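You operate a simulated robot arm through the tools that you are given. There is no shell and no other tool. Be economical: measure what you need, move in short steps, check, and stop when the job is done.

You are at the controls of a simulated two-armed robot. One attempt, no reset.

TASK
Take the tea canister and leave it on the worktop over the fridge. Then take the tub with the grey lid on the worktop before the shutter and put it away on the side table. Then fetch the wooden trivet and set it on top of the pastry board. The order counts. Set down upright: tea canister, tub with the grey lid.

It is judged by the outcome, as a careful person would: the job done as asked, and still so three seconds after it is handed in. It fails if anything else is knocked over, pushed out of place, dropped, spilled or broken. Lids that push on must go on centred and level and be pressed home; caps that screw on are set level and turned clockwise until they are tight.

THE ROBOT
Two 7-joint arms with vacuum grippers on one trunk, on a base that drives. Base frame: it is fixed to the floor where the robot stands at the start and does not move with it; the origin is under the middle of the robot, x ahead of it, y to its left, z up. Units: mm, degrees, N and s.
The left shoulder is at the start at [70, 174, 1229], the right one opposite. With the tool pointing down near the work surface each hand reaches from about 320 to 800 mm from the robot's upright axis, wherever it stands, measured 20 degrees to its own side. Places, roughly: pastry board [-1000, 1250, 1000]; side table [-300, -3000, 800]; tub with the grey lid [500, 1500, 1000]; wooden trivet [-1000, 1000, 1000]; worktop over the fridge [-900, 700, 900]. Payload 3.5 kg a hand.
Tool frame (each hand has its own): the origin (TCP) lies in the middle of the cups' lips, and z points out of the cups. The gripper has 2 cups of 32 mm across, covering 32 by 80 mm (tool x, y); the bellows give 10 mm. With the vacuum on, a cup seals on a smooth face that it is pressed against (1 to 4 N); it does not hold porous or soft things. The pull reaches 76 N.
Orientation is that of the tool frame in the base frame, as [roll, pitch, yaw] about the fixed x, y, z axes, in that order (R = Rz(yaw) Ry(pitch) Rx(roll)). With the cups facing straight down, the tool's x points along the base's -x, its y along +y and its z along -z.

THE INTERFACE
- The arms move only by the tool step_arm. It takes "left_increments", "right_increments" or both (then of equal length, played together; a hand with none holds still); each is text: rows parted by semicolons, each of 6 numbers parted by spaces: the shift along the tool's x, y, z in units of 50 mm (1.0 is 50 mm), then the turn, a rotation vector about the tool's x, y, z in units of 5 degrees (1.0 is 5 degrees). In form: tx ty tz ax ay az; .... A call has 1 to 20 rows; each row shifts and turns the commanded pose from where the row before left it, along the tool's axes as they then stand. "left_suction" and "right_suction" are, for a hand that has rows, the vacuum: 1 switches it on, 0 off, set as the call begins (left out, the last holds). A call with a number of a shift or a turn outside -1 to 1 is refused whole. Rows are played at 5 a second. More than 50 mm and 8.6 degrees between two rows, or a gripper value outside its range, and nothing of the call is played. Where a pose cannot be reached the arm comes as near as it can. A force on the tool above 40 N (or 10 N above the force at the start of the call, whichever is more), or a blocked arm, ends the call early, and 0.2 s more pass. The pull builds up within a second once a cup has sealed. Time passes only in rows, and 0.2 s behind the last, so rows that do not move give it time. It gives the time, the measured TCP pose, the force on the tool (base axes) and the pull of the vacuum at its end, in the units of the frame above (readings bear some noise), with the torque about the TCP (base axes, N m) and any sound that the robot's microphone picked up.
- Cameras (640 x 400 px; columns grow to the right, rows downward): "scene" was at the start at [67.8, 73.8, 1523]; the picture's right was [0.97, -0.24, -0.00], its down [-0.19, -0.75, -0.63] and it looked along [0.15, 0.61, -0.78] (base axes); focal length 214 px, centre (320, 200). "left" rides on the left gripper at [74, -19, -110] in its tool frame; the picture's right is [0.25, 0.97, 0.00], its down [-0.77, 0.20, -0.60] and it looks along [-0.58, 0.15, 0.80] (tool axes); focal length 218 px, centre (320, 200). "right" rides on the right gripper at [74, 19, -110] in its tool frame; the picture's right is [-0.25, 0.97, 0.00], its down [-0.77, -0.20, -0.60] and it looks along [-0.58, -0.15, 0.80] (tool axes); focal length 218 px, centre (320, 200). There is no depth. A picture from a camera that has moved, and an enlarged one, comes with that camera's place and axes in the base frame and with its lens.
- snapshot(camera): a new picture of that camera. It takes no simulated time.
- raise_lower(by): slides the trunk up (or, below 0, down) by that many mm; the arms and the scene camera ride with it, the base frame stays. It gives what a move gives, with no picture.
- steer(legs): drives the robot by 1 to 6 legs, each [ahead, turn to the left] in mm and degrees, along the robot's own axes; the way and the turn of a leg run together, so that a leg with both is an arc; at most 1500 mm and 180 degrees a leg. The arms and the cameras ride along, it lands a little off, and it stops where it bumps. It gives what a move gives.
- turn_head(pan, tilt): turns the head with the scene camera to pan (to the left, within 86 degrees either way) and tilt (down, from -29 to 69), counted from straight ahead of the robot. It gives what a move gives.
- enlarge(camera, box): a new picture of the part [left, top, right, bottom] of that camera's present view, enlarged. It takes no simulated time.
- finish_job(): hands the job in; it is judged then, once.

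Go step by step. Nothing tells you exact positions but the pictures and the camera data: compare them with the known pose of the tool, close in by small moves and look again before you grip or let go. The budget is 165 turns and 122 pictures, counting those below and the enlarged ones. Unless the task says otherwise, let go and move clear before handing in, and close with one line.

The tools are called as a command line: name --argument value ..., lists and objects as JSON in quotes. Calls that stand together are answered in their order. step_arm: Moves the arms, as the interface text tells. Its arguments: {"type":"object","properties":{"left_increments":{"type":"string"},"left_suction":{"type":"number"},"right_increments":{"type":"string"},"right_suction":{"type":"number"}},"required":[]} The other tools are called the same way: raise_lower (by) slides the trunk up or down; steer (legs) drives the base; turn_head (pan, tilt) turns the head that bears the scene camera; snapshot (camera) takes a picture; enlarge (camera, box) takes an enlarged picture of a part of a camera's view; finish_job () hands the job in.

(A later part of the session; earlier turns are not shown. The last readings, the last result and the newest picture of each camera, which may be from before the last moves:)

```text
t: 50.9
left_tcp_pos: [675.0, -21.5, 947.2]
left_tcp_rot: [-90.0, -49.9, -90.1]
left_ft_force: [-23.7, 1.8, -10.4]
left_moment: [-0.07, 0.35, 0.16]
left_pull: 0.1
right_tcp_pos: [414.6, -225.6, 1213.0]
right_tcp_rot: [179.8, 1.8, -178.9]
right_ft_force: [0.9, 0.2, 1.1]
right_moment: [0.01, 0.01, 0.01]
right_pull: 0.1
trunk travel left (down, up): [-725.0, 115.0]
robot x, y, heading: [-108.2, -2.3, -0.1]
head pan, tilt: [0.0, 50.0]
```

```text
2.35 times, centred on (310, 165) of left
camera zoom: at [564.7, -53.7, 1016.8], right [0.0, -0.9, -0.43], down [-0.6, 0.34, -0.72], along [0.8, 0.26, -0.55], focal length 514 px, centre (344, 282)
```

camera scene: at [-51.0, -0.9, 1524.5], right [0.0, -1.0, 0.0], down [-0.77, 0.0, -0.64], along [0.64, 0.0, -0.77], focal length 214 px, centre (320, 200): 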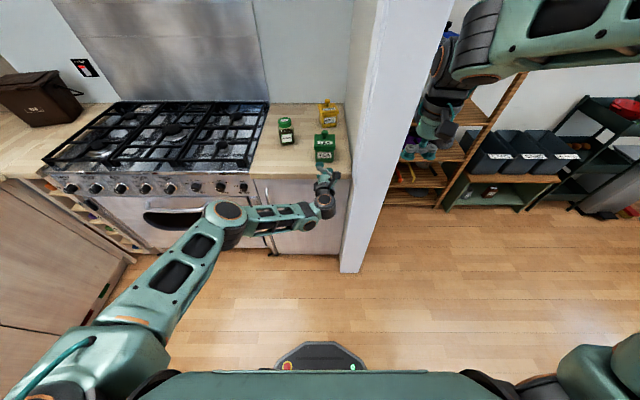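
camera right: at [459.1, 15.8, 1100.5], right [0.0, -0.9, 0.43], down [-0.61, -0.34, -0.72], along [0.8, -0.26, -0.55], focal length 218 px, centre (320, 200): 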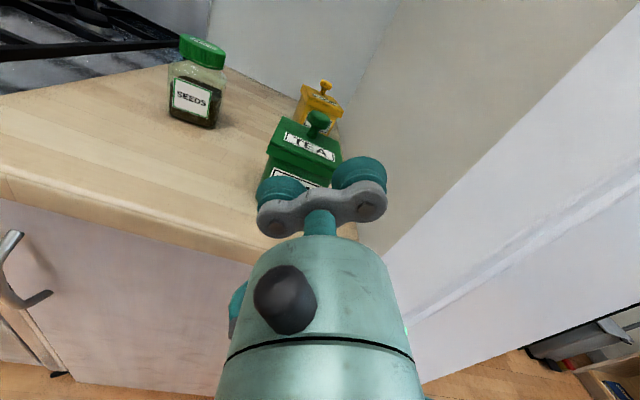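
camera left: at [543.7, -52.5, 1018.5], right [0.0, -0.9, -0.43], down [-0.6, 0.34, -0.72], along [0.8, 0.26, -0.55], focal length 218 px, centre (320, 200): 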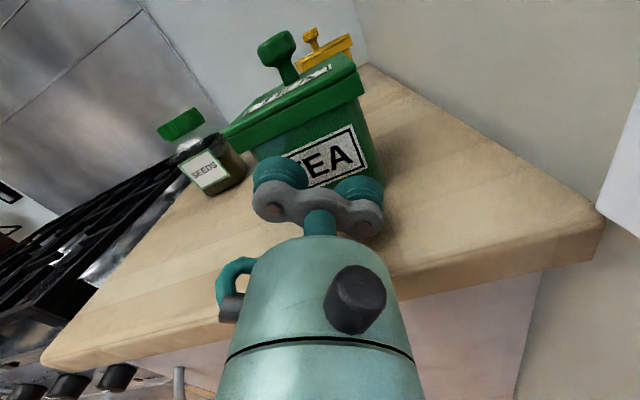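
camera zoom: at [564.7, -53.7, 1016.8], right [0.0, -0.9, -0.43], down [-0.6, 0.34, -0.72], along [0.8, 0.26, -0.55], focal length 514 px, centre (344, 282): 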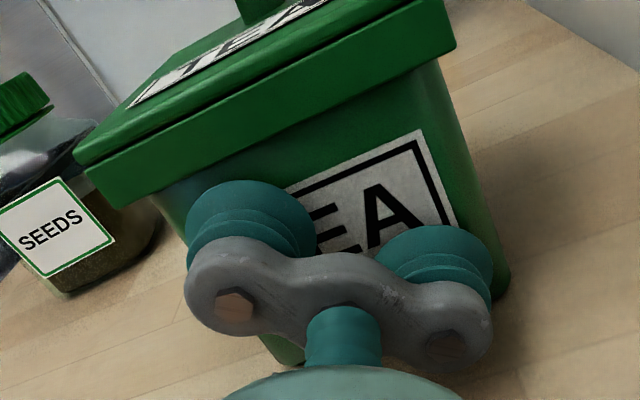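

The upper cup probably catches the lid's rim. I back off, turn the cups flatter by 7° and go about 5 mm lower.

step_arm --left_increments "0 0 -0.3 0 0 0;0 0 0 0 0 -1;0 0 0 0 0 -0.4;-0.084 0.055 0 0 0 0;0 0 0 0 0 0"

enlarge --camera "scene" --box '[300, 135, 350, 180]'

```text
t: 52.1
left_tcp_pos: [662.6, -20.1, 942.7]
left_tcp_rot: [-90.0, -57.1, -90.1]
left_ft_force: [-0.3, 0.3, -0.2]
left_moment: [0.03, -0.03, -0.03]
left_pull: 0.0
right_tcp_pos: [416.8, -227.1, 1211.6]
right_tcp_rot: [179.8, 1.8, -179.0]
right_ft_force: [1.3, -0.2, -0.1]
right_moment: [0.03, 0.0, 0.0]
right_pull: 0.1
trunk travel left (down, up): [-725.0, 115.0]
robot x, y, heading: [-107.7, -1.0, 0.2]
head pan, tilt: [0.0, 50.0]
```

```text
8.89 times, centred on (325, 158) of scene
camera zoom: at [17.8, -0.1, 1524.5], right [0.0, -1.0, 0.0], down [-0.77, 0.0, -0.64], along [0.64, 0.0, -0.77], focal length 1906 px, centre (276, 578)
```

zoom: 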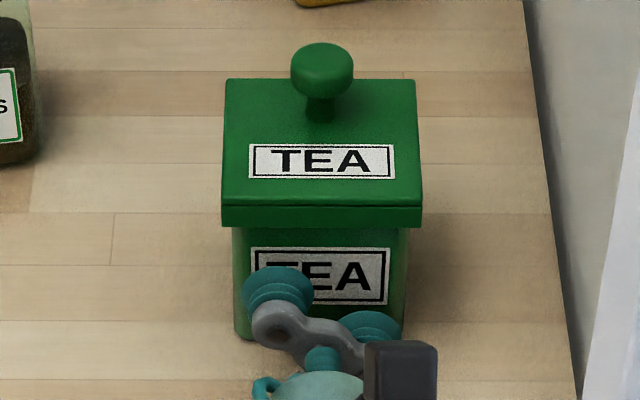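

step_arm --left_increments "0 0 0.2 0 0 0;0 0 0.06 0 0 0;0 0 0.06 0 0 0;0 0 0 0 0 0;0 0 0 0 0 0;0 0 0 0 0 0" --left_suction 1

```text
t: 53.4
left_tcp_pos: [675.3, -21.1, 942.3]
left_tcp_rot: [-90.3, -56.8, -90.0]
left_ft_force: [-15.4, 3.6, 5.1]
left_moment: [0.12, 0.83, -0.19]
left_pull: 0.0
right_tcp_pos: [413.5, -226.4, 1214.4]
right_tcp_rot: [179.8, 1.9, -178.9]
right_ft_force: [0.1, -0.3, 0.2]
right_moment: [0.0, 0.01, 0.0]
right_pull: 0.1
trunk travel left (down, up): [-725.0, 115.0]
robot x, y, heading: [-111.1, -0.0, -0.1]
head pan, tilt: [0.0, 50.0]
stopped in row 6 (left hand): the force on the tool passed its limit (the readings are from after the stop); the commanded pose is now the measured one
```

enlarge --camera "scene" --box '[300, 135, 350, 180]'

snapshot --camera "left"

snapshot --camera "scene"

```text
8.89 times, centred on (325, 158) of scene
camera zoom: at [13.6, 0.9, 1525.2], right [0.0, -1.0, 0.0], down [-0.76, 0.0, -0.64], along [0.64, 0.0, -0.76], focal length 1906 px, centre (276, 578)
```

zoom: 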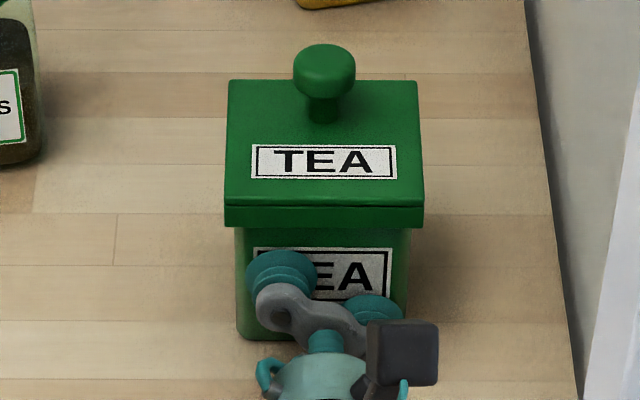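

```text
87 pictures are left
camera left: at [564.9, -45.4, 1015.8], right [0.0, -0.95, -0.32], down [-0.61, 0.25, -0.75], along [0.8, 0.19, -0.58], focal length 218 px, centre (320, 200)
```

left: 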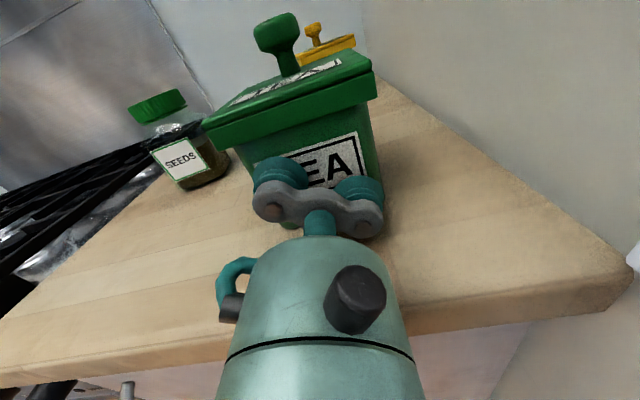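

```text
86 pictures are left
camera scene: at [13.6, 0.9, 1525.2], right [0.0, -1.0, 0.0], down [-0.76, 0.0, -0.64], along [0.64, 0.0, -0.76], focal length 214 px, centre (320, 200)
```

scene: 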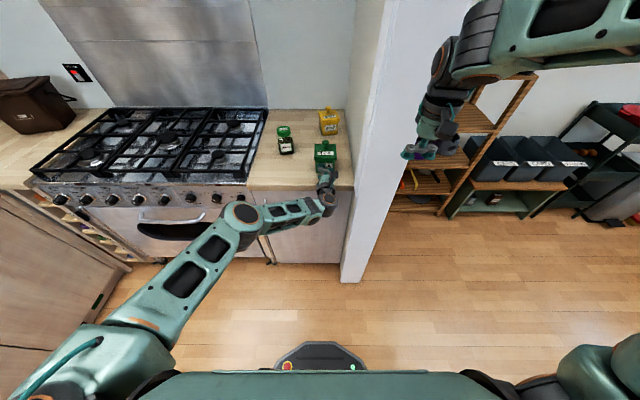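

The canister did not shift under 24 N, so something else—perhaps the wrist on the counter's edge—is taking the force. I inspect the wrist.

enlarge --camera "scene" --box '[230, 130, 370, 250]'

enlarge --camera "right" --box '[320, 0, 640, 400]'

```text
3.33 times, centred on (300, 190) of scene
camera zoom: at [13.6, 0.9, 1525.2], right [0.0, -1.0, 0.0], down [-0.76, 0.0, -0.64], along [0.64, 0.0, -0.76], focal length 715 px, centre (387, 233)
```

zoom: 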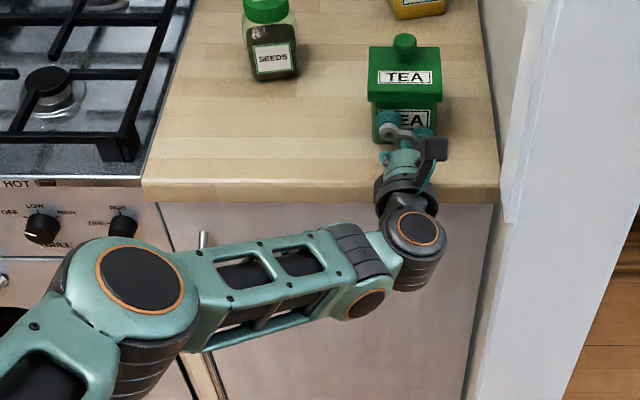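

```text
1.00 times, centred on (480, 200) of right
camera zoom: at [336.2, -207.4, 1322.5], right [0.23, 0.97, 0.01], down [0.75, -0.19, 0.63], along [0.61, -0.14, -0.78], focal length 218 px, centre (160, 200)
```

zoom: 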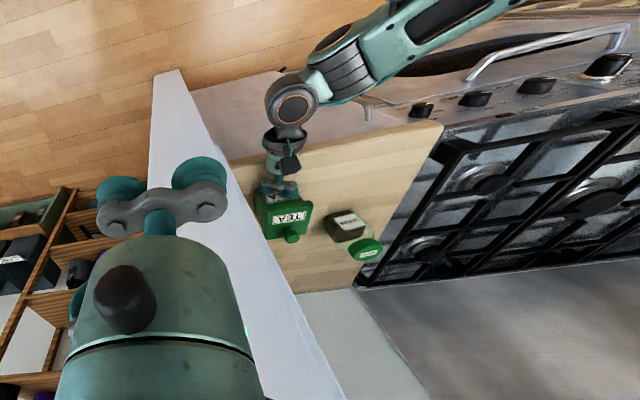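

The wrist ring hits the counter edge. I'll instead push the canister gently from behind toward the counter edge with the hand pointing down, then grip it there. First retract, rise and pitch the left hand down.

step_arm --left_increments "0 0 -0.8 0 0 0;0 0 -0.8 0 0 0;0.83 -0.54 0 0 0 0;0.83 -0.54 0 0 0 0;0.83 -0.54 0 0 0 0;0.83 -0.54 0 0 0 0;0.83 -0.54 0 0 0 0;0 0 0 0 0 -1;0 0 0 0 0 -1;0 0 0 0 0 -1;0 0 0 0 0 -1;0 0 0 0 0 -1;0 0 0 0 0 -1;0 0 0 0 0 -0.6" --left_suction 0

step_arm --left_increments "0 0 0 0 -1 0;0 0 0 0 -1 0;0 0 0 0 -1 0;0 0 0 0 -1 0;0 0 0 0 -1 0;0 0 0 0 -1 0;0 0 0 0 -1 0;0 0 0 0 -1 0;0 0 0 0 -1 0;0 0 0 0 -1 0;0 0 0 0 -1 0;0 0 0 0 -1 0;0 0 0 0 -1 0;0 0 0 0 -1 0;0 0 0 0 -1 0;0 0 0 0 -1 0;0 0 0 0 -1 0;0 0 0 0 -1 0"

snapshot --camera "scene"

```text
t: 56.4
left_tcp_pos: [598.4, -20.8, 1188.6]
left_tcp_rot: [-173.8, -89.7, -6.5]
left_ft_force: [-0.2, -0.6, -1.1]
left_moment: [-0.03, 0.01, -0.01]
left_pull: 0.1
right_tcp_pos: [416.3, -225.9, 1211.9]
right_tcp_rot: [179.9, 1.8, -179.0]
right_ft_force: [-1.2, 0.3, -0.1]
right_moment: [-0.01, 0.0, 0.02]
right_pull: 0.2
trunk travel left (down, up): [-725.0, 115.0]
robot x, y, heading: [-106.7, 0.2, 0.1]
head pan, tilt: [0.0, 50.0]
```

```text
t: 60.2
left_tcp_pos: [586.0, -11.5, 1188.8]
left_tcp_rot: [-179.4, -17.9, -0.4]
left_ft_force: [-0.4, -0.7, -0.2]
left_moment: [0.0, -0.01, 0.01]
left_pull: 0.0
left hand out of reach, approached as far as the arm can: row 14, 15, 16, 17, 18
right_tcp_pos: [416.3, -225.6, 1211.8]
right_tcp_rot: [179.8, 1.8, -179.0]
right_ft_force: [-1.1, -0.1, -0.4]
right_moment: [0.0, 0.01, -0.04]
right_pull: 0.0
trunk travel left (down, up): [-725.0, 115.0]
robot x, y, heading: [-110.9, 2.6, -0.0]
head pan, tilt: [0.0, 50.0]
```

```text
83 pictures are left
camera scene: at [17.5, -0.2, 1524.5], right [0.0, -1.0, 0.0], down [-0.77, 0.0, -0.64], along [0.64, 0.0, -0.77], focal length 214 px, centre (320, 200)
```

scene: 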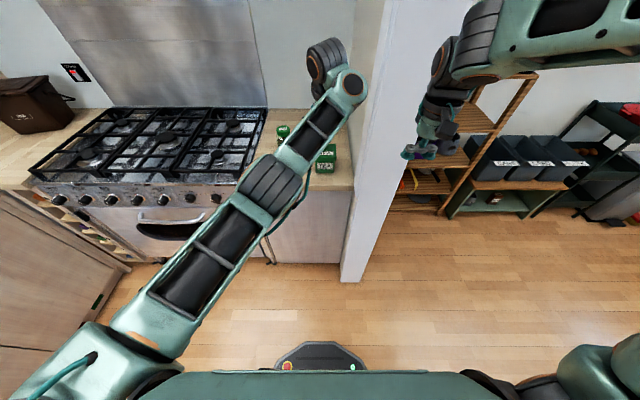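

I retract the right hand further, then drive ahead to give the left arm room.

step_arm --right_increments "0.9 0 0 0 0 0;0.9 0 0 0 0 0;0.9 0 0 0 0 0;0.3 -0.8 0 0 0 0"

snapshot --camera "scene"

```text
t: 61.2
left_tcp_pos: [586.6, -15.2, 1187.8]
left_tcp_rot: [-179.1, -18.0, -0.4]
left_ft_force: [-0.5, -0.8, 0.2]
left_moment: [0.01, -0.02, 0.02]
left_pull: 0.0
right_tcp_pos: [267.7, -271.8, 1208.1]
right_tcp_rot: [179.7, 1.8, -178.9]
right_ft_force: [-0.4, -0.9, 0.7]
right_moment: [0.06, -0.03, 0.0]
right_pull: 0.0
trunk travel left (down, up): [-725.0, 115.0]
robot x, y, heading: [-108.1, -1.3, 0.0]
head pan, tilt: [0.0, 50.0]
```

```text
82 pictures are left
camera scene: at [17.0, -4.4, 1524.5], right [0.0, -1.0, 0.0], down [-0.77, 0.0, -0.64], along [0.64, 0.0, -0.77], focal length 214 px, centre (320, 200)
```

scene: 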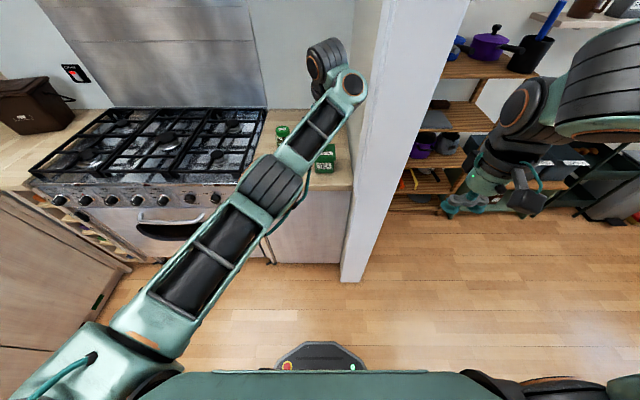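

steer --legs '[[180, 0]]'

step_arm --left_increments "0 0 0 0 -1 0;0 0 0 0 -1 0;0 0 0 0 -1 0;0 0 0 0 -0.6 0;0 0 0 0 0 0"

snapshot --camera "left"

```text
t: 62.7
left_tcp_pos: [765.0, -12.0, 1189.1]
left_tcp_rot: [-179.4, -18.0, -0.3]
left_ft_force: [-0.6, -0.1, 0.7]
left_moment: [-0.03, 0.0, 0.01]
left_pull: 0.1
right_tcp_pos: [447.4, -268.9, 1208.7]
right_tcp_rot: [179.9, 1.8, -179.0]
right_ft_force: [0.3, -0.2, -0.4]
right_moment: [0.01, -0.02, 0.0]
right_pull: 0.0
trunk travel left (down, up): [-725.0, 115.0]
robot x, y, heading: [70.3, 0.8, -0.2]
head pan, tilt: [0.0, 50.0]
```

```text
t: 63.9
left_tcp_pos: [766.3, -11.9, 1189.5]
left_tcp_rot: [-179.3, -17.9, -0.2]
left_ft_force: [-0.5, -0.6, -0.2]
left_moment: [0.02, -0.02, 0.02]
left_pull: 0.0
left hand out of reach, approached as far as the arm can: row 1, 2, 3, 4
right_tcp_pos: [449.7, -268.2, 1208.6]
right_tcp_rot: [179.8, 1.7, -179.0]
right_ft_force: [-0.2, 0.0, -0.3]
right_moment: [0.01, 0.01, -0.02]
right_pull: 0.1
trunk travel left (down, up): [-725.0, 115.0]
robot x, y, heading: [68.9, 0.6, -0.1]
head pan, tilt: [0.0, 50.0]
```

```text
81 pictures are left
camera left: at [803.2, 4.9, 1317.2], right [0.24, -0.97, 0.07], down [-0.92, -0.2, 0.34], along [-0.31, -0.14, -0.94], focal length 218 px, centre (320, 200)
```

left: 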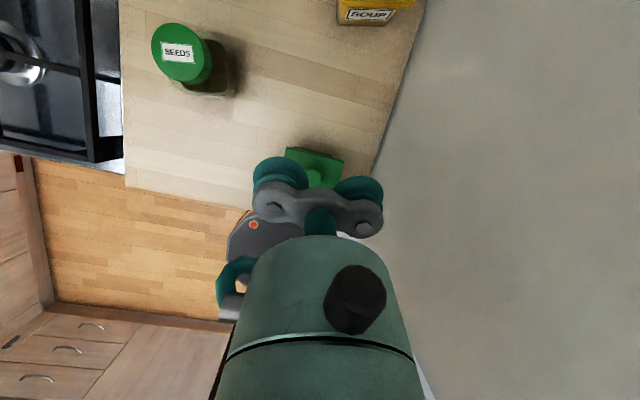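

That wrist orientation is limited; I turn the hand 180° about its axis to the natural cups-down posture.

step_arm --left_increments "0 0 0 0 0 1;0 0 0 0 0 1;0 0 0 0 0 1;0 0 0 0 0 1;0 0 0 0 0 1;0 0 0 0 0 1;0 0 0 0 0 1;0 0 0 0 0 1;0 0 0 0 0 1;0 0 0 0 0 1;0 0 0 0 0 1;0 0 0 0 0 1;0 0 0 0 0 1;0 0 0 0 0 1;0 0 0 0 0 1;0 0 0 0 0 1;0 0 0 0 0 1;0 0 0 0 0 1"

step_arm --left_increments "0 0 0 0 0 1;0 0 0 0 0 1;0 0 0 0 0 1;0 0 0 0 0 1;0 0 0 0 0 1;0 0 0 0 0 1;0 0 0 0 0 1;0 0 0 0 0 1;0 0 0 0 0 1;0 0 0 0 0 1;0 0 0 0 0 1;0 0 0 0 0 1;0 0 0 0 0 1;0 0 0 0 0 1;0 0 0 0 0 1;0 0 0 0 0 1;0 0 0 0 0 1;0 0 0 0 0 1"

```text
t: 67.7
left_tcp_pos: [766.8, -12.3, 1188.7]
left_tcp_rot: [-162.0, 0.7, -90.2]
left_ft_force: [-0.1, 0.4, -0.2]
left_moment: [-0.01, -0.02, -0.01]
left_pull: 0.1
right_tcp_pos: [448.8, -268.7, 1209.2]
right_tcp_rot: [179.8, 1.7, -179.0]
right_ft_force: [0.3, 0.1, -0.5]
right_moment: [0.01, 0.03, 0.01]
right_pull: 0.0
trunk travel left (down, up): [-725.0, 115.0]
robot x, y, heading: [72.9, -1.6, 0.1]
head pan, tilt: [0.0, 50.0]
```

```text
t: 70.6
left_tcp_pos: [769.8, -18.9, 1177.8]
left_tcp_rot: [-172.3, 17.2, -152.3]
left_ft_force: [9.1, -15.0, -2.5]
left_moment: [1.64, 0.67, 2.12]
left_pull: 0.0
left hand out of reach, approached as far as the arm can: row 11, 12, 13, 14
right_tcp_pos: [448.8, -268.0, 1208.0]
right_tcp_rot: [179.8, 1.7, -179.1]
right_ft_force: [0.5, 0.4, -0.2]
right_moment: [-0.02, 0.0, -0.02]
right_pull: 0.0
trunk travel left (down, up): [-725.0, 115.0]
robot x, y, heading: [74.0, -0.5, -0.1]
head pan, tilt: [0.0, 50.0]
stopped in row 14 (left hand): the force on the tool passed its limit (the readings are from after the stop); the commanded pose is now the measured one
```

snapshot --camera "scene"

snapshot --camera "left"

```text
80 pictures are left
camera scene: at [197.1, -0.3, 1524.4], right [0.0, -1.0, 0.0], down [-0.77, 0.0, -0.64], along [0.64, 0.0, -0.77], focal length 214 px, centre (320, 200)
```

scene: 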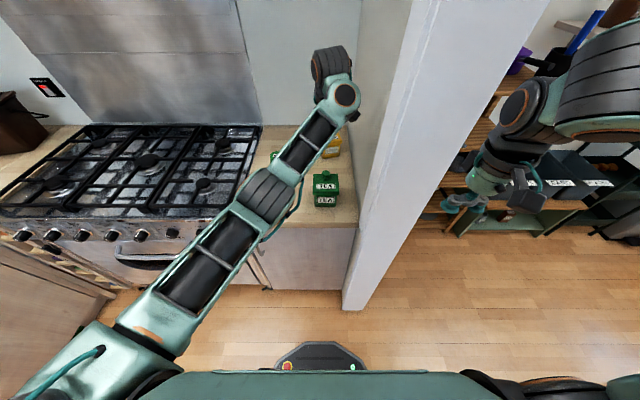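

```text
79 pictures are left
camera left: at [680.6, -71.2, 1264.3], right [-0.63, 0.75, -0.2], down [0.37, 0.51, 0.77], along [0.68, 0.41, -0.6], focal length 218 px, centre (320, 200)
```

left: 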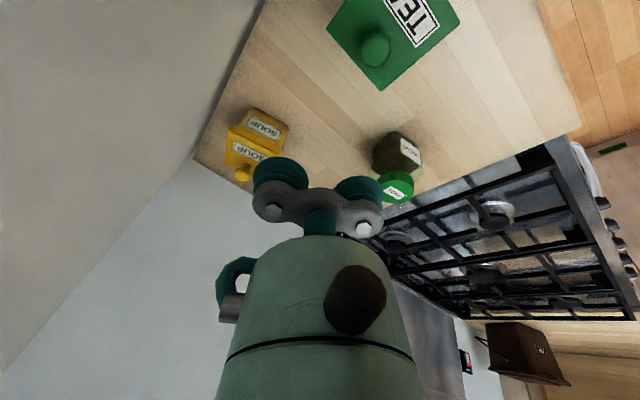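

The wrist camera touched the wall. I shift the hand left, away from the wall, before rotating further.

step_arm --left_increments "0 0.9 -0.3 0 0 0;0 0.9 -0.3 0 0 0;0 0.9 -0.3 0 0 0;0 0.9 0 0 0 0;0 0 0 0 0 1;0 0 0 0 0 1;0 0 0 0 0 1;0 0 0 0 0 1;0 0 0 0 0 1;0 0 0 0 0 0.5"

```text
t: 70.9
left_tcp_pos: [772.6, -8.8, 1179.5]
left_tcp_rot: [-172.2, 17.6, -151.4]
left_ft_force: [9.4, -11.4, -3.1]
left_moment: [1.35, 0.56, 1.79]
left_pull: 0.1
left hand out of reach, approached as far as the arm can: row 1
right_tcp_pos: [448.4, -268.3, 1209.0]
right_tcp_rot: [179.9, 1.9, -179.0]
right_ft_force: [-0.8, -0.2, 0.8]
right_moment: [-0.01, -0.02, 0.0]
right_pull: 0.0
trunk travel left (down, up): [-725.0, 115.0]
robot x, y, heading: [70.8, 0.3, -0.2]
head pan, tilt: [0.0, 50.0]
stopped in row 1 (left hand): the force on the tool passed its limit (the readings are from after the stop); the commanded pose is now the measured one
```

The hand seems to press against its own forearm; I rotate back.

step_arm --left_increments "0 0 0 0 0 -1;0 0 0 0 0 -1;0 0 0 0 0 -1;0 0 0 0 0 -1;0 0 0 0 0 -1;0 0 0 0 0 -1"

enlarge --camera "scene" --box '[270, 30, 400, 130]'

```text
t: 72.3
left_tcp_pos: [773.3, -10.1, 1179.5]
left_tcp_rot: [-164.5, 11.3, -121.3]
left_ft_force: [-0.2, -1.0, -0.6]
left_moment: [0.0, -0.02, 0.02]
left_pull: 0.0
right_tcp_pos: [448.3, -268.3, 1209.0]
right_tcp_rot: [179.7, 1.9, -179.1]
right_ft_force: [-0.8, 0.0, 0.3]
right_moment: [0.03, 0.03, 0.0]
right_pull: 0.0
trunk travel left (down, up): [-725.0, 115.0]
robot x, y, heading: [73.6, -0.5, 0.1]
head pan, tilt: [0.0, 50.0]
```

```text
4.00 times, centred on (335, 80) of scene
camera zoom: at [197.0, -0.3, 1524.4], right [0.0, -1.0, 0.0], down [-0.77, 0.0, -0.64], along [0.64, 0.0, -0.77], focal length 858 px, centre (260, 680)
```

zoom: 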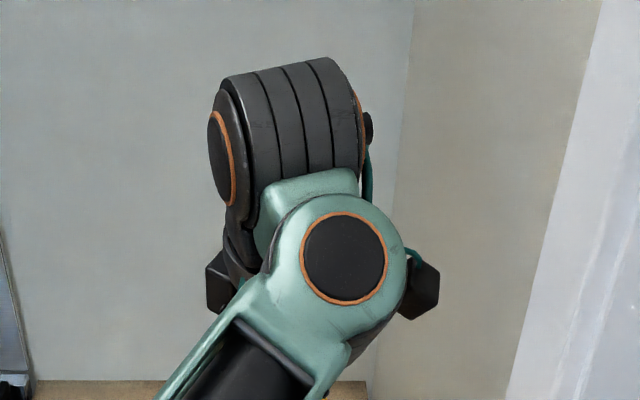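

Now it is free. A simpler plan: a slight 6° downward tilt will lift the wrist ring over the counter edge. I rotate back to the horizontal posture.

step_arm --left_increments "0 0 0 0 0 -1;0 0 0 0 0 -1;0 0 0 0 0 -1;0 0 0 0 0 -1;0 0 0 0 0 -1;0 0 0 0 0 -1;0 0 0 0 0 -1;0 0 0 0 0 -1;0 0 0 0 0 -1;0 0 0 0 0 -1;0 0 0 0 0 -1;0 0 0 0 0 -1;0 0 0 0 0 -1;0 0 0 0 0 -1;0 0 0 0 0 -1;0 0 0 0 0 -1;0 0 0 0 0 -1;0 0 0 0 0 -1;0 0 0 0 0 -1;0 0 0 0 0 -1"

step_arm --left_increments "0 0 0 0 0 -1;0 0 0 0 0 -1;0 0 0 0 0 -1;0 0 0 0 0 -1;0 0 0 0 1 0;0 0 0 0 1 0;0 0 0 0 1 0;0 0 0 0 1 0;0 0 0 0 1 0;0 0 0 0 1 0;0 0 0 0 1 0;0 0 0 0 1 0;0 0 0 0 1 0;0 0 0 0 1 0;0 0 0 0 1 0;0 0 0 0 1 0;0 0 0 0 1 0"

steer --legs '[[-180, 0]]'

```text
t: 76.5
left_tcp_pos: [773.0, -10.9, 1179.4]
left_tcp_rot: [-171.1, -17.0, -24.1]
left_ft_force: [1.0, -0.3, -0.6]
left_moment: [0.05, 0.02, -0.01]
left_pull: 0.1
right_tcp_pos: [448.5, -268.6, 1209.0]
right_tcp_rot: [179.8, 1.8, -179.0]
right_ft_force: [-0.4, 0.1, -0.3]
right_moment: [-0.02, -0.02, -0.01]
right_pull: 0.0
trunk travel left (down, up): [-725.0, 115.0]
robot x, y, heading: [72.7, 0.5, -0.0]
head pan, tilt: [0.0, 50.0]
```

```text
t: 80.1
left_tcp_pos: [772.6, -9.6, 1178.8]
left_tcp_rot: [-159.9, -83.6, -22.5]
left_ft_force: [-0.3, -0.2, 0.1]
left_moment: [0.0, 0.0, -0.01]
left_pull: 0.0
right_tcp_pos: [448.2, -267.8, 1208.1]
right_tcp_rot: [179.9, 1.8, -179.1]
right_ft_force: [0.3, 0.3, 0.7]
right_moment: [-0.02, 0.0, -0.03]
right_pull: 0.0
trunk travel left (down, up): [-725.0, 115.0]
robot x, y, heading: [72.1, 1.4, -0.0]
head pan, tilt: [0.0, 50.0]
```

```text
t: 81.6
left_tcp_pos: [594.6, -8.0, 1177.5]
left_tcp_rot: [-159.7, -83.5, -22.5]
left_ft_force: [0.7, 0.3, 0.3]
left_moment: [-0.01, 0.0, 0.03]
left_pull: 0.0
right_tcp_pos: [270.6, -268.5, 1208.2]
right_tcp_rot: [179.7, 1.7, -178.8]
right_ft_force: [0.6, 0.0, -0.4]
right_moment: [-0.05, -0.01, 0.03]
right_pull: 0.1
trunk travel left (down, up): [-725.0, 115.0]
robot x, y, heading: [-105.0, 2.5, 0.0]
head pan, tilt: [0.0, 50.0]
```

step_arm --left_increments "0 0 0 0.44 0 0;0 0 0 0 0 1;0 0 0 0 0 1;0 0 0 0 0 1;0 0 0 0 0 1;0 0 0 0 0 1;0 0 0 0 0 0.6;0 0 0 0 0 0"

```text
t: 83.4
left_tcp_pos: [594.5, -9.5, 1179.2]
left_tcp_rot: [-101.5, -58.9, -80.0]
left_ft_force: [0.1, 0.3, 0.3]
left_moment: [0.01, 0.03, -0.01]
left_pull: 0.0
right_tcp_pos: [270.7, -268.0, 1209.0]
right_tcp_rot: [179.8, 1.8, -178.8]
right_ft_force: [-0.5, 0.7, -0.5]
right_moment: [-0.02, -0.01, -0.03]
right_pull: 0.1
trunk travel left (down, up): [-725.0, 115.0]
robot x, y, heading: [-107.8, -0.4, -0.0]
head pan, tilt: [0.0, 50.0]
```

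step_arm --left_increments "-0.762 0.502 0.094 0 0 0;-0.762 0.502 0.094 0 0 0;-0.762 0.502 0.094 0 0 0;-0.762 0.502 0.094 0 0 0;-0.762 0.502 0.094 0 0 0;0 0 0 0 0 0"

step_arm --left_increments "0.09 -0.051 0.98 0 0 0;0 0 0 0 0 0"

enlarge --camera "scene" --box '[300, 135, 350, 180]'

```text
t: 84.8
left_tcp_pos: [594.4, -19.2, 949.7]
left_tcp_rot: [-101.5, -59.0, -80.0]
left_ft_force: [-0.4, -0.4, 0.8]
left_moment: [-0.01, 0.01, -0.01]
left_pull: 0.0
right_tcp_pos: [271.0, -268.1, 1208.7]
right_tcp_rot: [179.8, 1.8, -178.9]
right_ft_force: [0.8, -0.4, -0.4]
right_moment: [0.01, 0.02, 0.02]
right_pull: 0.1
trunk travel left (down, up): [-725.0, 115.0]
robot x, y, heading: [-103.1, 2.4, 0.2]
head pan, tilt: [0.0, 50.0]
```

```text
t: 85.4
left_tcp_pos: [643.6, -18.3, 947.9]
left_tcp_rot: [-101.5, -59.1, -80.0]
left_ft_force: [0.3, 0.5, 0.0]
left_moment: [0.0, 0.02, 0.0]
left_pull: 0.0
right_tcp_pos: [269.8, -268.3, 1208.7]
right_tcp_rot: [179.8, 1.8, -178.7]
right_ft_force: [0.2, -0.1, 0.2]
right_moment: [-0.01, 0.01, 0.01]
right_pull: 0.0
trunk travel left (down, up): [-725.0, 115.0]
robot x, y, heading: [-109.5, 0.8, 0.2]
head pan, tilt: [0.0, 50.0]
```

```text
8.89 times, centred on (325, 158) of scene
camera zoom: at [17.5, 0.2, 1524.5], right [0.0, -1.0, 0.0], down [-0.77, 0.0, -0.64], along [0.64, 0.0, -0.77], focal length 1906 px, centre (276, 578)
```

zoom: 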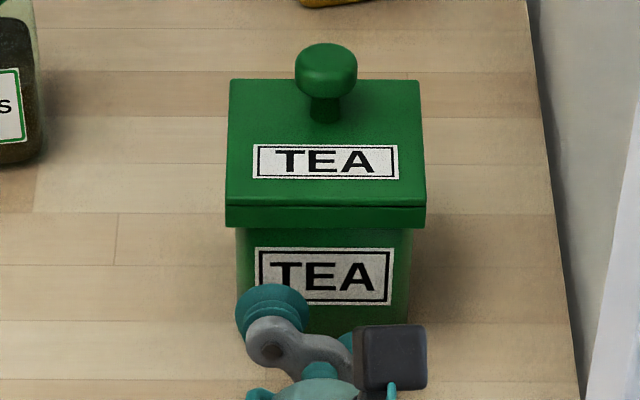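

step_arm --left_increments "0.036 0.06 0 0 0 0;0.054 -0.03 0.5 0 0 0;0 0 0 0 0 0" --left_suction 1

enlarge --camera "scene" --box '[300, 135, 350, 180]'

```text
t: 86.2
left_tcp_pos: [669.6, -21.1, 949.9]
left_tcp_rot: [-101.6, -59.0, -80.0]
left_ft_force: [-0.7, -0.6, -0.2]
left_moment: [0.01, -0.01, -0.05]
left_pull: 0.1
right_tcp_pos: [270.8, -267.4, 1208.1]
right_tcp_rot: [179.8, 1.8, -178.8]
right_ft_force: [0.7, -1.0, 0.9]
right_moment: [0.01, 0.0, 0.02]
right_pull: 0.1
trunk travel left (down, up): [-725.0, 115.0]
robot x, y, heading: [-108.0, 1.3, 0.1]
head pan, tilt: [0.0, 50.0]
```

```text
8.89 times, centred on (325, 158) of scene
camera zoom: at [18.1, 0.3, 1524.5], right [0.0, -1.0, 0.0], down [-0.77, 0.0, -0.64], along [0.64, 0.0, -0.77], focal length 1906 px, centre (276, 578)
```

zoom: 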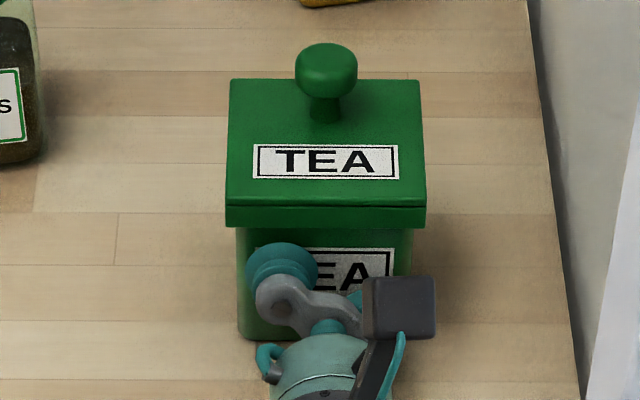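

step_arm --left_increments "0 0 0.08 0 0 0;0 0 0.06 0 0 0;0 0 0.06 0 0 0;0 0 0 0 0 0;0 0 0 0 0 0;0 0 0 0 0 0" --left_suction 1

```text
t: 87.6
left_tcp_pos: [677.6, -22.4, 949.4]
left_tcp_rot: [-101.6, -59.0, -79.9]
left_ft_force: [-0.2, 0.9, -0.1]
left_moment: [-0.17, -0.08, -0.33]
left_pull: 75.3
right_tcp_pos: [269.6, -268.7, 1208.6]
right_tcp_rot: [179.8, 1.8, -178.8]
right_ft_force: [-0.5, 0.1, -0.3]
right_moment: [0.01, -0.01, -0.03]
right_pull: 0.1
trunk travel left (down, up): [-725.0, 115.0]
robot x, y, heading: [-108.0, 0.7, 0.0]
head pan, tilt: [0.0, 50.0]
```

Sealed with full pull. Lift straight up.

step_arm --left_increments "0.17 -0.1 -0.02 0 0 0;0.4 -0.24 -0.05 0 0 0;0.6 -0.354 -0.072 0 0 0;0.6 -0.354 -0.072 0 0 0"

enlarge --camera "scene" --box '[270, 100, 370, 190]'

```text
t: 88.6
left_tcp_pos: [678.5, -22.8, 1054.7]
left_tcp_rot: [-101.6, -58.8, -80.0]
left_ft_force: [-1.3, -0.4, -5.5]
left_moment: [-0.04, 0.19, -0.28]
left_pull: 75.4
right_tcp_pos: [270.3, -268.5, 1208.0]
right_tcp_rot: [179.8, 1.8, -178.7]
right_ft_force: [-0.7, -0.2, 0.1]
right_moment: [0.0, 0.0, 0.0]
right_pull: 0.2
trunk travel left (down, up): [-725.0, 115.0]
robot x, y, heading: [-109.7, -0.1, -0.1]
head pan, tilt: [0.0, 50.0]
```

```text
4.44 times, centred on (320, 145) of scene
camera zoom: at [17.9, 0.2, 1524.4], right [0.0, -1.0, 0.0], down [-0.77, 0.0, -0.64], along [0.64, 0.0, -0.77], focal length 953 px, centre (320, 444)
```

zoom: 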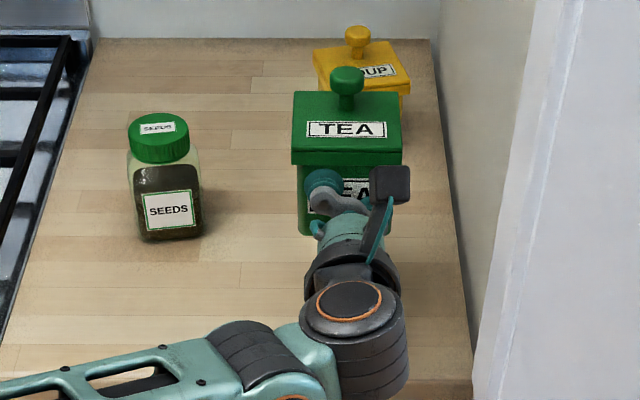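

Held well. Raise further, pull the hand back a little, and look toward the fridge side.

step_arm --left_increments "0.77 -0.455 -0.093 0 0 0;0.77 -0.455 -0.093 0 0 0;0.77 -0.455 -0.093 0 0 0;-0.06 0.03 -0.7 0 0 0;-0.06 0.03 -0.7 0 0 0;-0.06 0.03 -0.7 0 0 0"

turn_head --pan 86 --tilt 25

snapshot --camera "scene"

```text
t: 90.0
left_tcp_pos: [570.7, -21.0, 1188.1]
left_tcp_rot: [-101.5, -59.0, -79.9]
left_ft_force: [0.2, 0.0, -4.4]
left_moment: [-0.03, 0.19, -0.32]
left_pull: 75.5
right_tcp_pos: [270.5, -268.1, 1208.7]
right_tcp_rot: [179.8, 1.7, -178.8]
right_ft_force: [0.2, 1.1, 0.1]
right_moment: [-0.01, 0.01, 0.01]
right_pull: 0.1
trunk travel left (down, up): [-725.0, 115.0]
robot x, y, heading: [-109.2, -1.4, 0.3]
head pan, tilt: [0.0, 50.0]
```

```text
t: 91.6
left_tcp_pos: [572.7, -20.1, 1188.2]
left_tcp_rot: [-101.7, -58.9, -79.9]
left_ft_force: [-0.5, -0.2, -5.5]
left_moment: [-0.04, 0.22, -0.3]
left_pull: 75.7
right_tcp_pos: [270.3, -267.7, 1208.0]
right_tcp_rot: [179.8, 1.8, -178.8]
right_ft_force: [-0.6, -0.5, -0.3]
right_moment: [0.02, -0.01, -0.01]
right_pull: 0.1
trunk travel left (down, up): [-725.0, 115.0]
robot x, y, heading: [-109.9, 1.8, -0.1]
head pan, tilt: [85.9, 25.0]
```

```text
74 pictures are left
camera scene: at [-52.2, 91.7, 1561.9], right [1.0, -0.07, 0.0], down [-0.03, -0.42, -0.91], along [0.06, 0.9, -0.42], focal length 214 px, centre (320, 200)
```

scene: 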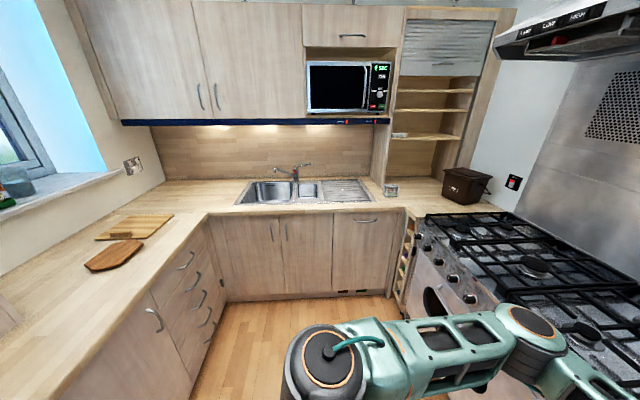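

steer --legs '[[0, 90], [550, 0]]'

turn_head --pan 70 --tilt 40

snapshot --camera "scene"

```text
t: 98.6
left_tcp_pos: [-96.6, 1227.6, 1188.9]
left_tcp_rot: [-101.5, -59.0, 10.4]
left_ft_force: [0.4, -1.0, -5.1]
left_moment: [-0.2, 0.0, -0.33]
left_pull: 74.8
right_tcp_pos: [151.2, 926.5, 1208.5]
right_tcp_rot: [179.8, 1.7, -88.5]
right_ft_force: [0.3, -0.1, 0.3]
right_moment: [0.03, 0.0, -0.01]
right_pull: 0.0
trunk travel left (down, up): [-725.0, 115.0]
robot x, y, heading: [-113.4, 546.2, 90.5]
head pan, tilt: [85.9, 25.0]
```

```text
t: 99.4
left_tcp_pos: [-96.6, 1227.3, 1187.4]
left_tcp_rot: [-101.6, -59.1, 10.4]
left_ft_force: [0.4, -0.1, -5.0]
left_moment: [-0.21, -0.03, -0.27]
left_pull: 75.4
right_tcp_pos: [151.5, 926.6, 1209.2]
right_tcp_rot: [179.7, 1.7, -88.6]
right_ft_force: [-0.1, 0.6, 0.5]
right_moment: [0.04, 0.01, 0.03]
right_pull: 0.0
trunk travel left (down, up): [-725.0, 115.0]
robot x, y, heading: [-108.9, 545.3, 90.1]
head pan, tilt: [70.0, 40.0]
```

```text
73 pictures are left
camera scene: at [-195.2, 625.8, 1538.6], right [0.33, 0.94, 0.0], down [0.61, -0.22, -0.77], along [-0.72, 0.26, -0.64], focal length 214 px, centre (320, 200)
```

scene: 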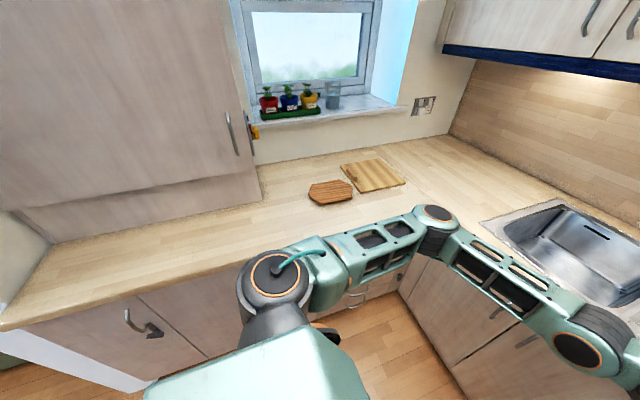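

The fridge section of the worktop lies around x −700…−1000, y 200…750. I turn to face it, backing a little to keep clear of the tall cupboard.

steer --legs '[[100, 0], [0, 60], [-110, 0], [0, 30]]'

turn_head --pan 0 --tilt 45

snapshot --camera "scene"

```text
t: 105.4
left_tcp_pos: [-696.5, 611.4, 1189.0]
left_tcp_rot: [-101.4, -59.0, 99.7]
left_ft_force: [-0.2, -0.1, -4.0]
left_moment: [0.05, -0.25, -0.32]
left_pull: 75.4
right_tcp_pos: [-395.7, 858.7, 1209.4]
right_tcp_rot: [179.8, 1.9, 0.8]
right_ft_force: [0.2, -0.1, -0.1]
right_moment: [0.01, 0.0, 0.03]
right_pull: 0.0
trunk travel left (down, up): [-725.0, 115.0]
robot x, y, heading: [-20.5, 588.5, 179.8]
head pan, tilt: [70.0, 40.0]
```

```text
t: 106.8
left_tcp_pos: [-699.1, 612.8, 1188.0]
left_tcp_rot: [-101.6, -59.0, 99.9]
left_ft_force: [0.2, -0.1, -5.0]
left_moment: [-0.02, -0.23, -0.29]
left_pull: 75.9
right_tcp_pos: [-396.5, 858.8, 1208.8]
right_tcp_rot: [179.9, 1.7, 1.0]
right_ft_force: [-0.8, -0.7, -0.5]
right_moment: [0.02, 0.02, -0.01]
right_pull: 0.0
trunk travel left (down, up): [-725.0, 115.0]
robot x, y, heading: [-20.1, 587.1, 179.8]
head pan, tilt: [0.0, 45.0]
```

```text
72 pictures are left
camera scene: at [-151.0, 589.2, 1531.3], right [0.0, 1.0, 0.0], down [0.71, 0.0, -0.71], along [-0.71, 0.0, -0.71], focal length 214 px, centre (320, 200)
```

scene: 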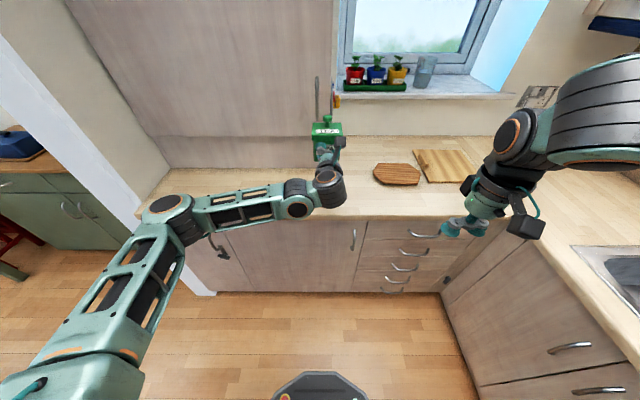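

Facing the fridge section. Move forward 67 mm and lower to just above the worktop.

step_arm --left_increments "0.06 -0.034 0.665 0 0 0;0.06 -0.034 0.665 0 0 0;-0.77 0.455 0.093 0 0 0;-0.77 0.455 0.093 0 0 0;-0.77 0.455 0.093 0 0 0;-0.77 0.455 0.093 0 0 0;-0.68 0.405 0.082 0 0 0;0 0 0 0 0 0"

enlarge --camera "scene" --box '[260, 100, 420, 240]'

```text
t: 108.6
left_tcp_pos: [-765.4, 613.9, 967.1]
left_tcp_rot: [-101.6, -59.0, 99.8]
left_ft_force: [-0.3, 0.6, -5.1]
left_moment: [0.03, -0.22, -0.28]
left_pull: 75.5
right_tcp_pos: [-395.8, 858.8, 1208.3]
right_tcp_rot: [179.8, 1.8, 0.9]
right_ft_force: [0.0, 0.8, -1.1]
right_moment: [0.01, -0.01, -0.01]
right_pull: 0.1
trunk travel left (down, up): [-725.0, 115.0]
robot x, y, heading: [-19.2, 586.2, 179.8]
head pan, tilt: [0.0, 45.0]
```

```text
2.86 times, centred on (340, 170) of scene
camera zoom: at [-150.7, 589.2, 1531.4], right [0.0, 1.0, 0.0], down [0.71, 0.0, -0.71], along [-0.71, 0.0, -0.71], focal length 613 px, centre (263, 286)
```

zoom: 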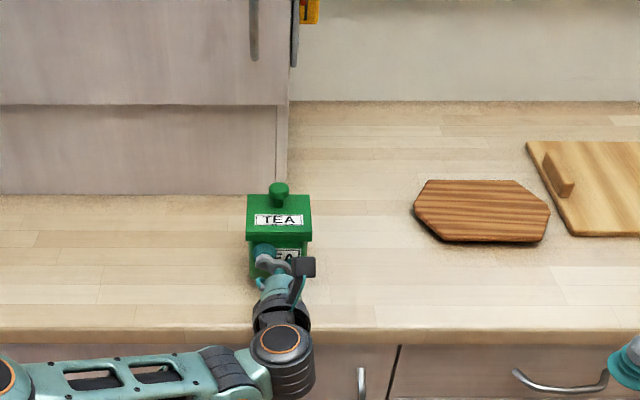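

step_arm --left_increments "-0.1 0.06 0.012 0 0 0;-0.1 0.06 0.012 0 0 0;-0.034 0.02 0.004 0 0 0;-0.034 0.02 0.004 0 0 0;0 0 0 0 0 0"

```text
t: 109.8
left_tcp_pos: [-765.6, 613.5, 952.7]
left_tcp_rot: [-101.4, -59.0, 99.8]
left_ft_force: [-0.5, -0.3, -0.8]
left_moment: [-0.09, 0.03, -0.33]
left_pull: 75.4
right_tcp_pos: [-395.8, 858.6, 1208.5]
right_tcp_rot: [179.7, 1.8, 1.0]
right_ft_force: [0.7, 0.0, 0.0]
right_moment: [0.01, -0.02, 0.02]
right_pull: 0.0
trunk travel left (down, up): [-725.0, 115.0]
robot x, y, heading: [-19.9, 587.5, 179.9]
head pan, tilt: [0.0, 45.0]
```

step_arm --left_increments "-0.025 0.015 0.003 0 0 0;0 0 0 0 0 0"

enlarge --camera "scene" --box '[290, 130, 360, 200]'

```text
t: 110.4
left_tcp_pos: [-766.2, 613.5, 952.9]
left_tcp_rot: [-101.3, -59.0, 99.8]
left_ft_force: [-1.0, -1.1, 5.1]
left_moment: [-0.33, 0.18, -0.34]
left_pull: 75.1
right_tcp_pos: [-395.4, 858.1, 1208.4]
right_tcp_rot: [179.8, 1.8, 1.0]
right_ft_force: [-0.1, 0.3, 0.4]
right_moment: [-0.02, -0.03, 0.0]
right_pull: 0.0
trunk travel left (down, up): [-725.0, 115.0]
robot x, y, heading: [-16.4, 588.7, 180.0]
head pan, tilt: [0.0, 45.0]
```

```text
5.71 times, centred on (325, 165) of scene
camera zoom: at [-149.4, 589.2, 1531.6], right [0.0, 1.0, 0.0], down [0.71, 0.0, -0.71], along [-0.71, 0.0, -0.71], focal length 1226 px, centre (291, 400)
```

zoom: 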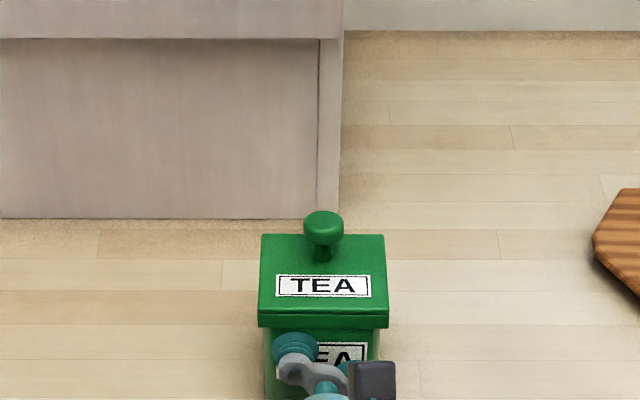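

Standing on the worktop. Release the vacuum, wait, then withdraw straight back.

step_arm --left_increments "0 0 0 0 0 0;0 0 0 0 0 0;0 0 0 0 0 0;0 0 0 0 0 0;0 0 0 0 0 0" --left_suction 0

step_arm --left_increments "-0.009 0.005 -0.1 0 0 0;-0.027 0.015 -0.3 0 0 0;-0.07 0.04 -0.8 0 0 0;-0.07 0.04 -0.8 0 0 0"

enlarge --camera "scene" --box '[260, 100, 420, 240]'

```text
t: 111.6
left_tcp_pos: [-765.9, 614.3, 953.4]
left_tcp_rot: [-101.4, -58.9, 99.7]
left_ft_force: [-2.7, -0.3, 11.2]
left_moment: [-0.12, -0.59, -0.08]
left_pull: 0.1
right_tcp_pos: [-394.6, 859.0, 1209.0]
right_tcp_rot: [179.9, 1.8, 0.9]
right_ft_force: [-0.3, -0.2, 0.6]
right_moment: [-0.02, 0.0, 0.02]
right_pull: 0.1
trunk travel left (down, up): [-725.0, 115.0]
robot x, y, heading: [-16.8, 589.6, 180.1]
head pan, tilt: [0.0, 45.0]
```

```text
t: 112.6
left_tcp_pos: [-665.1, 615.6, 952.6]
left_tcp_rot: [-101.6, -58.9, 100.0]
left_ft_force: [0.6, 0.4, -0.1]
left_moment: [-0.02, 0.01, 0.02]
left_pull: 0.0
right_tcp_pos: [-395.0, 860.2, 1209.4]
right_tcp_rot: [179.8, 1.7, 0.9]
right_ft_force: [-1.1, -0.1, -0.4]
right_moment: [-0.01, 0.0, -0.02]
right_pull: 0.1
trunk travel left (down, up): [-725.0, 115.0]
robot x, y, heading: [-17.2, 589.8, 180.0]
head pan, tilt: [0.0, 45.0]
```

```text
2.86 times, centred on (340, 170) of scene
camera zoom: at [-149.8, 590.2, 1531.4], right [0.0, 1.0, 0.0], down [0.71, 0.0, -0.71], along [-0.71, 0.0, -0.71], focal length 613 px, centre (263, 286)
```

zoom: 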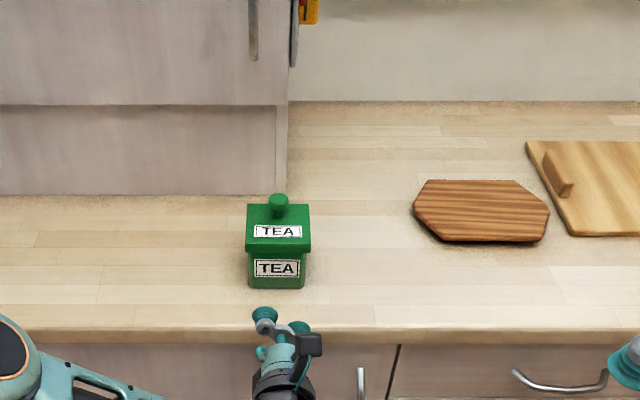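

The tea canister stands on the fridge worktop. I restore the left arm to its cups-down parked posture.

step_arm --left_increments "0.77 -0.455 -0.093 0 0 0;0.77 -0.455 -0.093 0 0 0;0.77 -0.455 -0.093 0 0 0;0.77 -0.455 -0.093 0 0 0;0.77 -0.455 -0.093 0 0 0;0 0 0 0 0 1;0 0 0 0 0 1;0 0 0 0 0 1;0 0 0 0 0 1;0 0 0 0 0 1;0 0 0 0 0 1;0 0 0 0 0 1;0 0 0 0 0 1;0 0 0 0 0 1;0 0 0 0 0 1;0 0 0 0 0 1;0 0 0 0 0 1;0 0 0 0 0 1;0 0 0 0 0 1;0 0 0 0 0 1"

step_arm --left_increments "0 0 0 0 0 1;0 0 0 0 0 1;0 0 0 0 0 1;0 0 0 0 0 1;0 0 0 0 0 1;0 0 0 0 0 1;0 0 0 0 0 1;0 0 0 0 0 1;0 0 0 0 0 1;0 0 0 0 0 1;0 0 0 0 0 1;0 0 0 0 0 1;0 0 0 0 0 1;0 0 0 0 0 1;0 0 0 0 0 1;0 0 0 0 0 0"

step_arm --left_increments "0 0.7 0 0 1 0;0 0.7 0 0 1 0;0 0.7 0 0 1 0;0 0.7 0 0 1 0;0 0.7 0 0 1 0;0 0.7 0 0 1 0;0 0.7 0 0 1 0;0 0 0 0 1 0;0 0 0 0 1 0;0 0 0 0 1 0;0 0 0 0 1 0;0 0 0 0 1 0;0 0 0 0 1 0;0 0 0 0 1 0;0 0 0 0 1 0;0 0 0 0 1 0;0 0 0 0 1 0"

```text
t: 116.8
left_tcp_pos: [-664.8, 612.5, 1177.0]
left_tcp_rot: [-96.1, 15.6, 88.2]
left_ft_force: [0.4, 0.6, -0.5]
left_moment: [0.02, 0.0, -0.05]
left_pull: 0.0
right_tcp_pos: [-395.6, 858.3, 1209.1]
right_tcp_rot: [179.8, 1.8, 0.9]
right_ft_force: [-0.1, -0.4, 0.0]
right_moment: [0.01, 0.0, 0.0]
right_pull: 0.1
trunk travel left (down, up): [-725.0, 115.0]
robot x, y, heading: [-20.8, 587.0, 180.0]
head pan, tilt: [0.0, 45.0]
```

```text
t: 120.2
left_tcp_pos: [-665.3, 612.0, 1175.8]
left_tcp_rot: [174.7, 84.0, -5.4]
left_ft_force: [0.9, -0.1, 1.2]
left_moment: [0.0, 0.01, 0.01]
left_pull: 0.1
right_tcp_pos: [-395.6, 857.9, 1208.5]
right_tcp_rot: [179.8, 1.8, 0.8]
right_ft_force: [-0.3, -0.4, -0.8]
right_moment: [0.04, 0.01, 0.0]
right_pull: 0.0
trunk travel left (down, up): [-725.0, 115.0]
robot x, y, heading: [-18.9, 591.1, 180.0]
head pan, tilt: [0.0, 45.0]
```

```text
t: 121.7
left_tcp_pos: [-643.0, 433.7, 1175.3]
left_tcp_rot: [180.0, 54.3, 0.7]
left_ft_force: [-6.4, 19.6, -1.2]
left_moment: [-0.13, 0.15, 3.09]
left_pull: 0.1
left hand out of reach, approached as far as the arm can: row 6, 7
right_tcp_pos: [-395.3, 858.1, 1208.1]
right_tcp_rot: [179.8, 1.8, 1.1]
right_ft_force: [0.6, -0.2, 0.0]
right_moment: [0.0, -0.04, -0.01]
right_pull: 0.2
trunk travel left (down, up): [-725.0, 115.0]
robot x, y, heading: [-20.5, 589.1, 179.9]
head pan, tilt: [0.0, 45.0]
stopped in row 7 (left hand): the force on the tool passed its limit (the readings are from after the stop); the commanded pose is now the measured one
```

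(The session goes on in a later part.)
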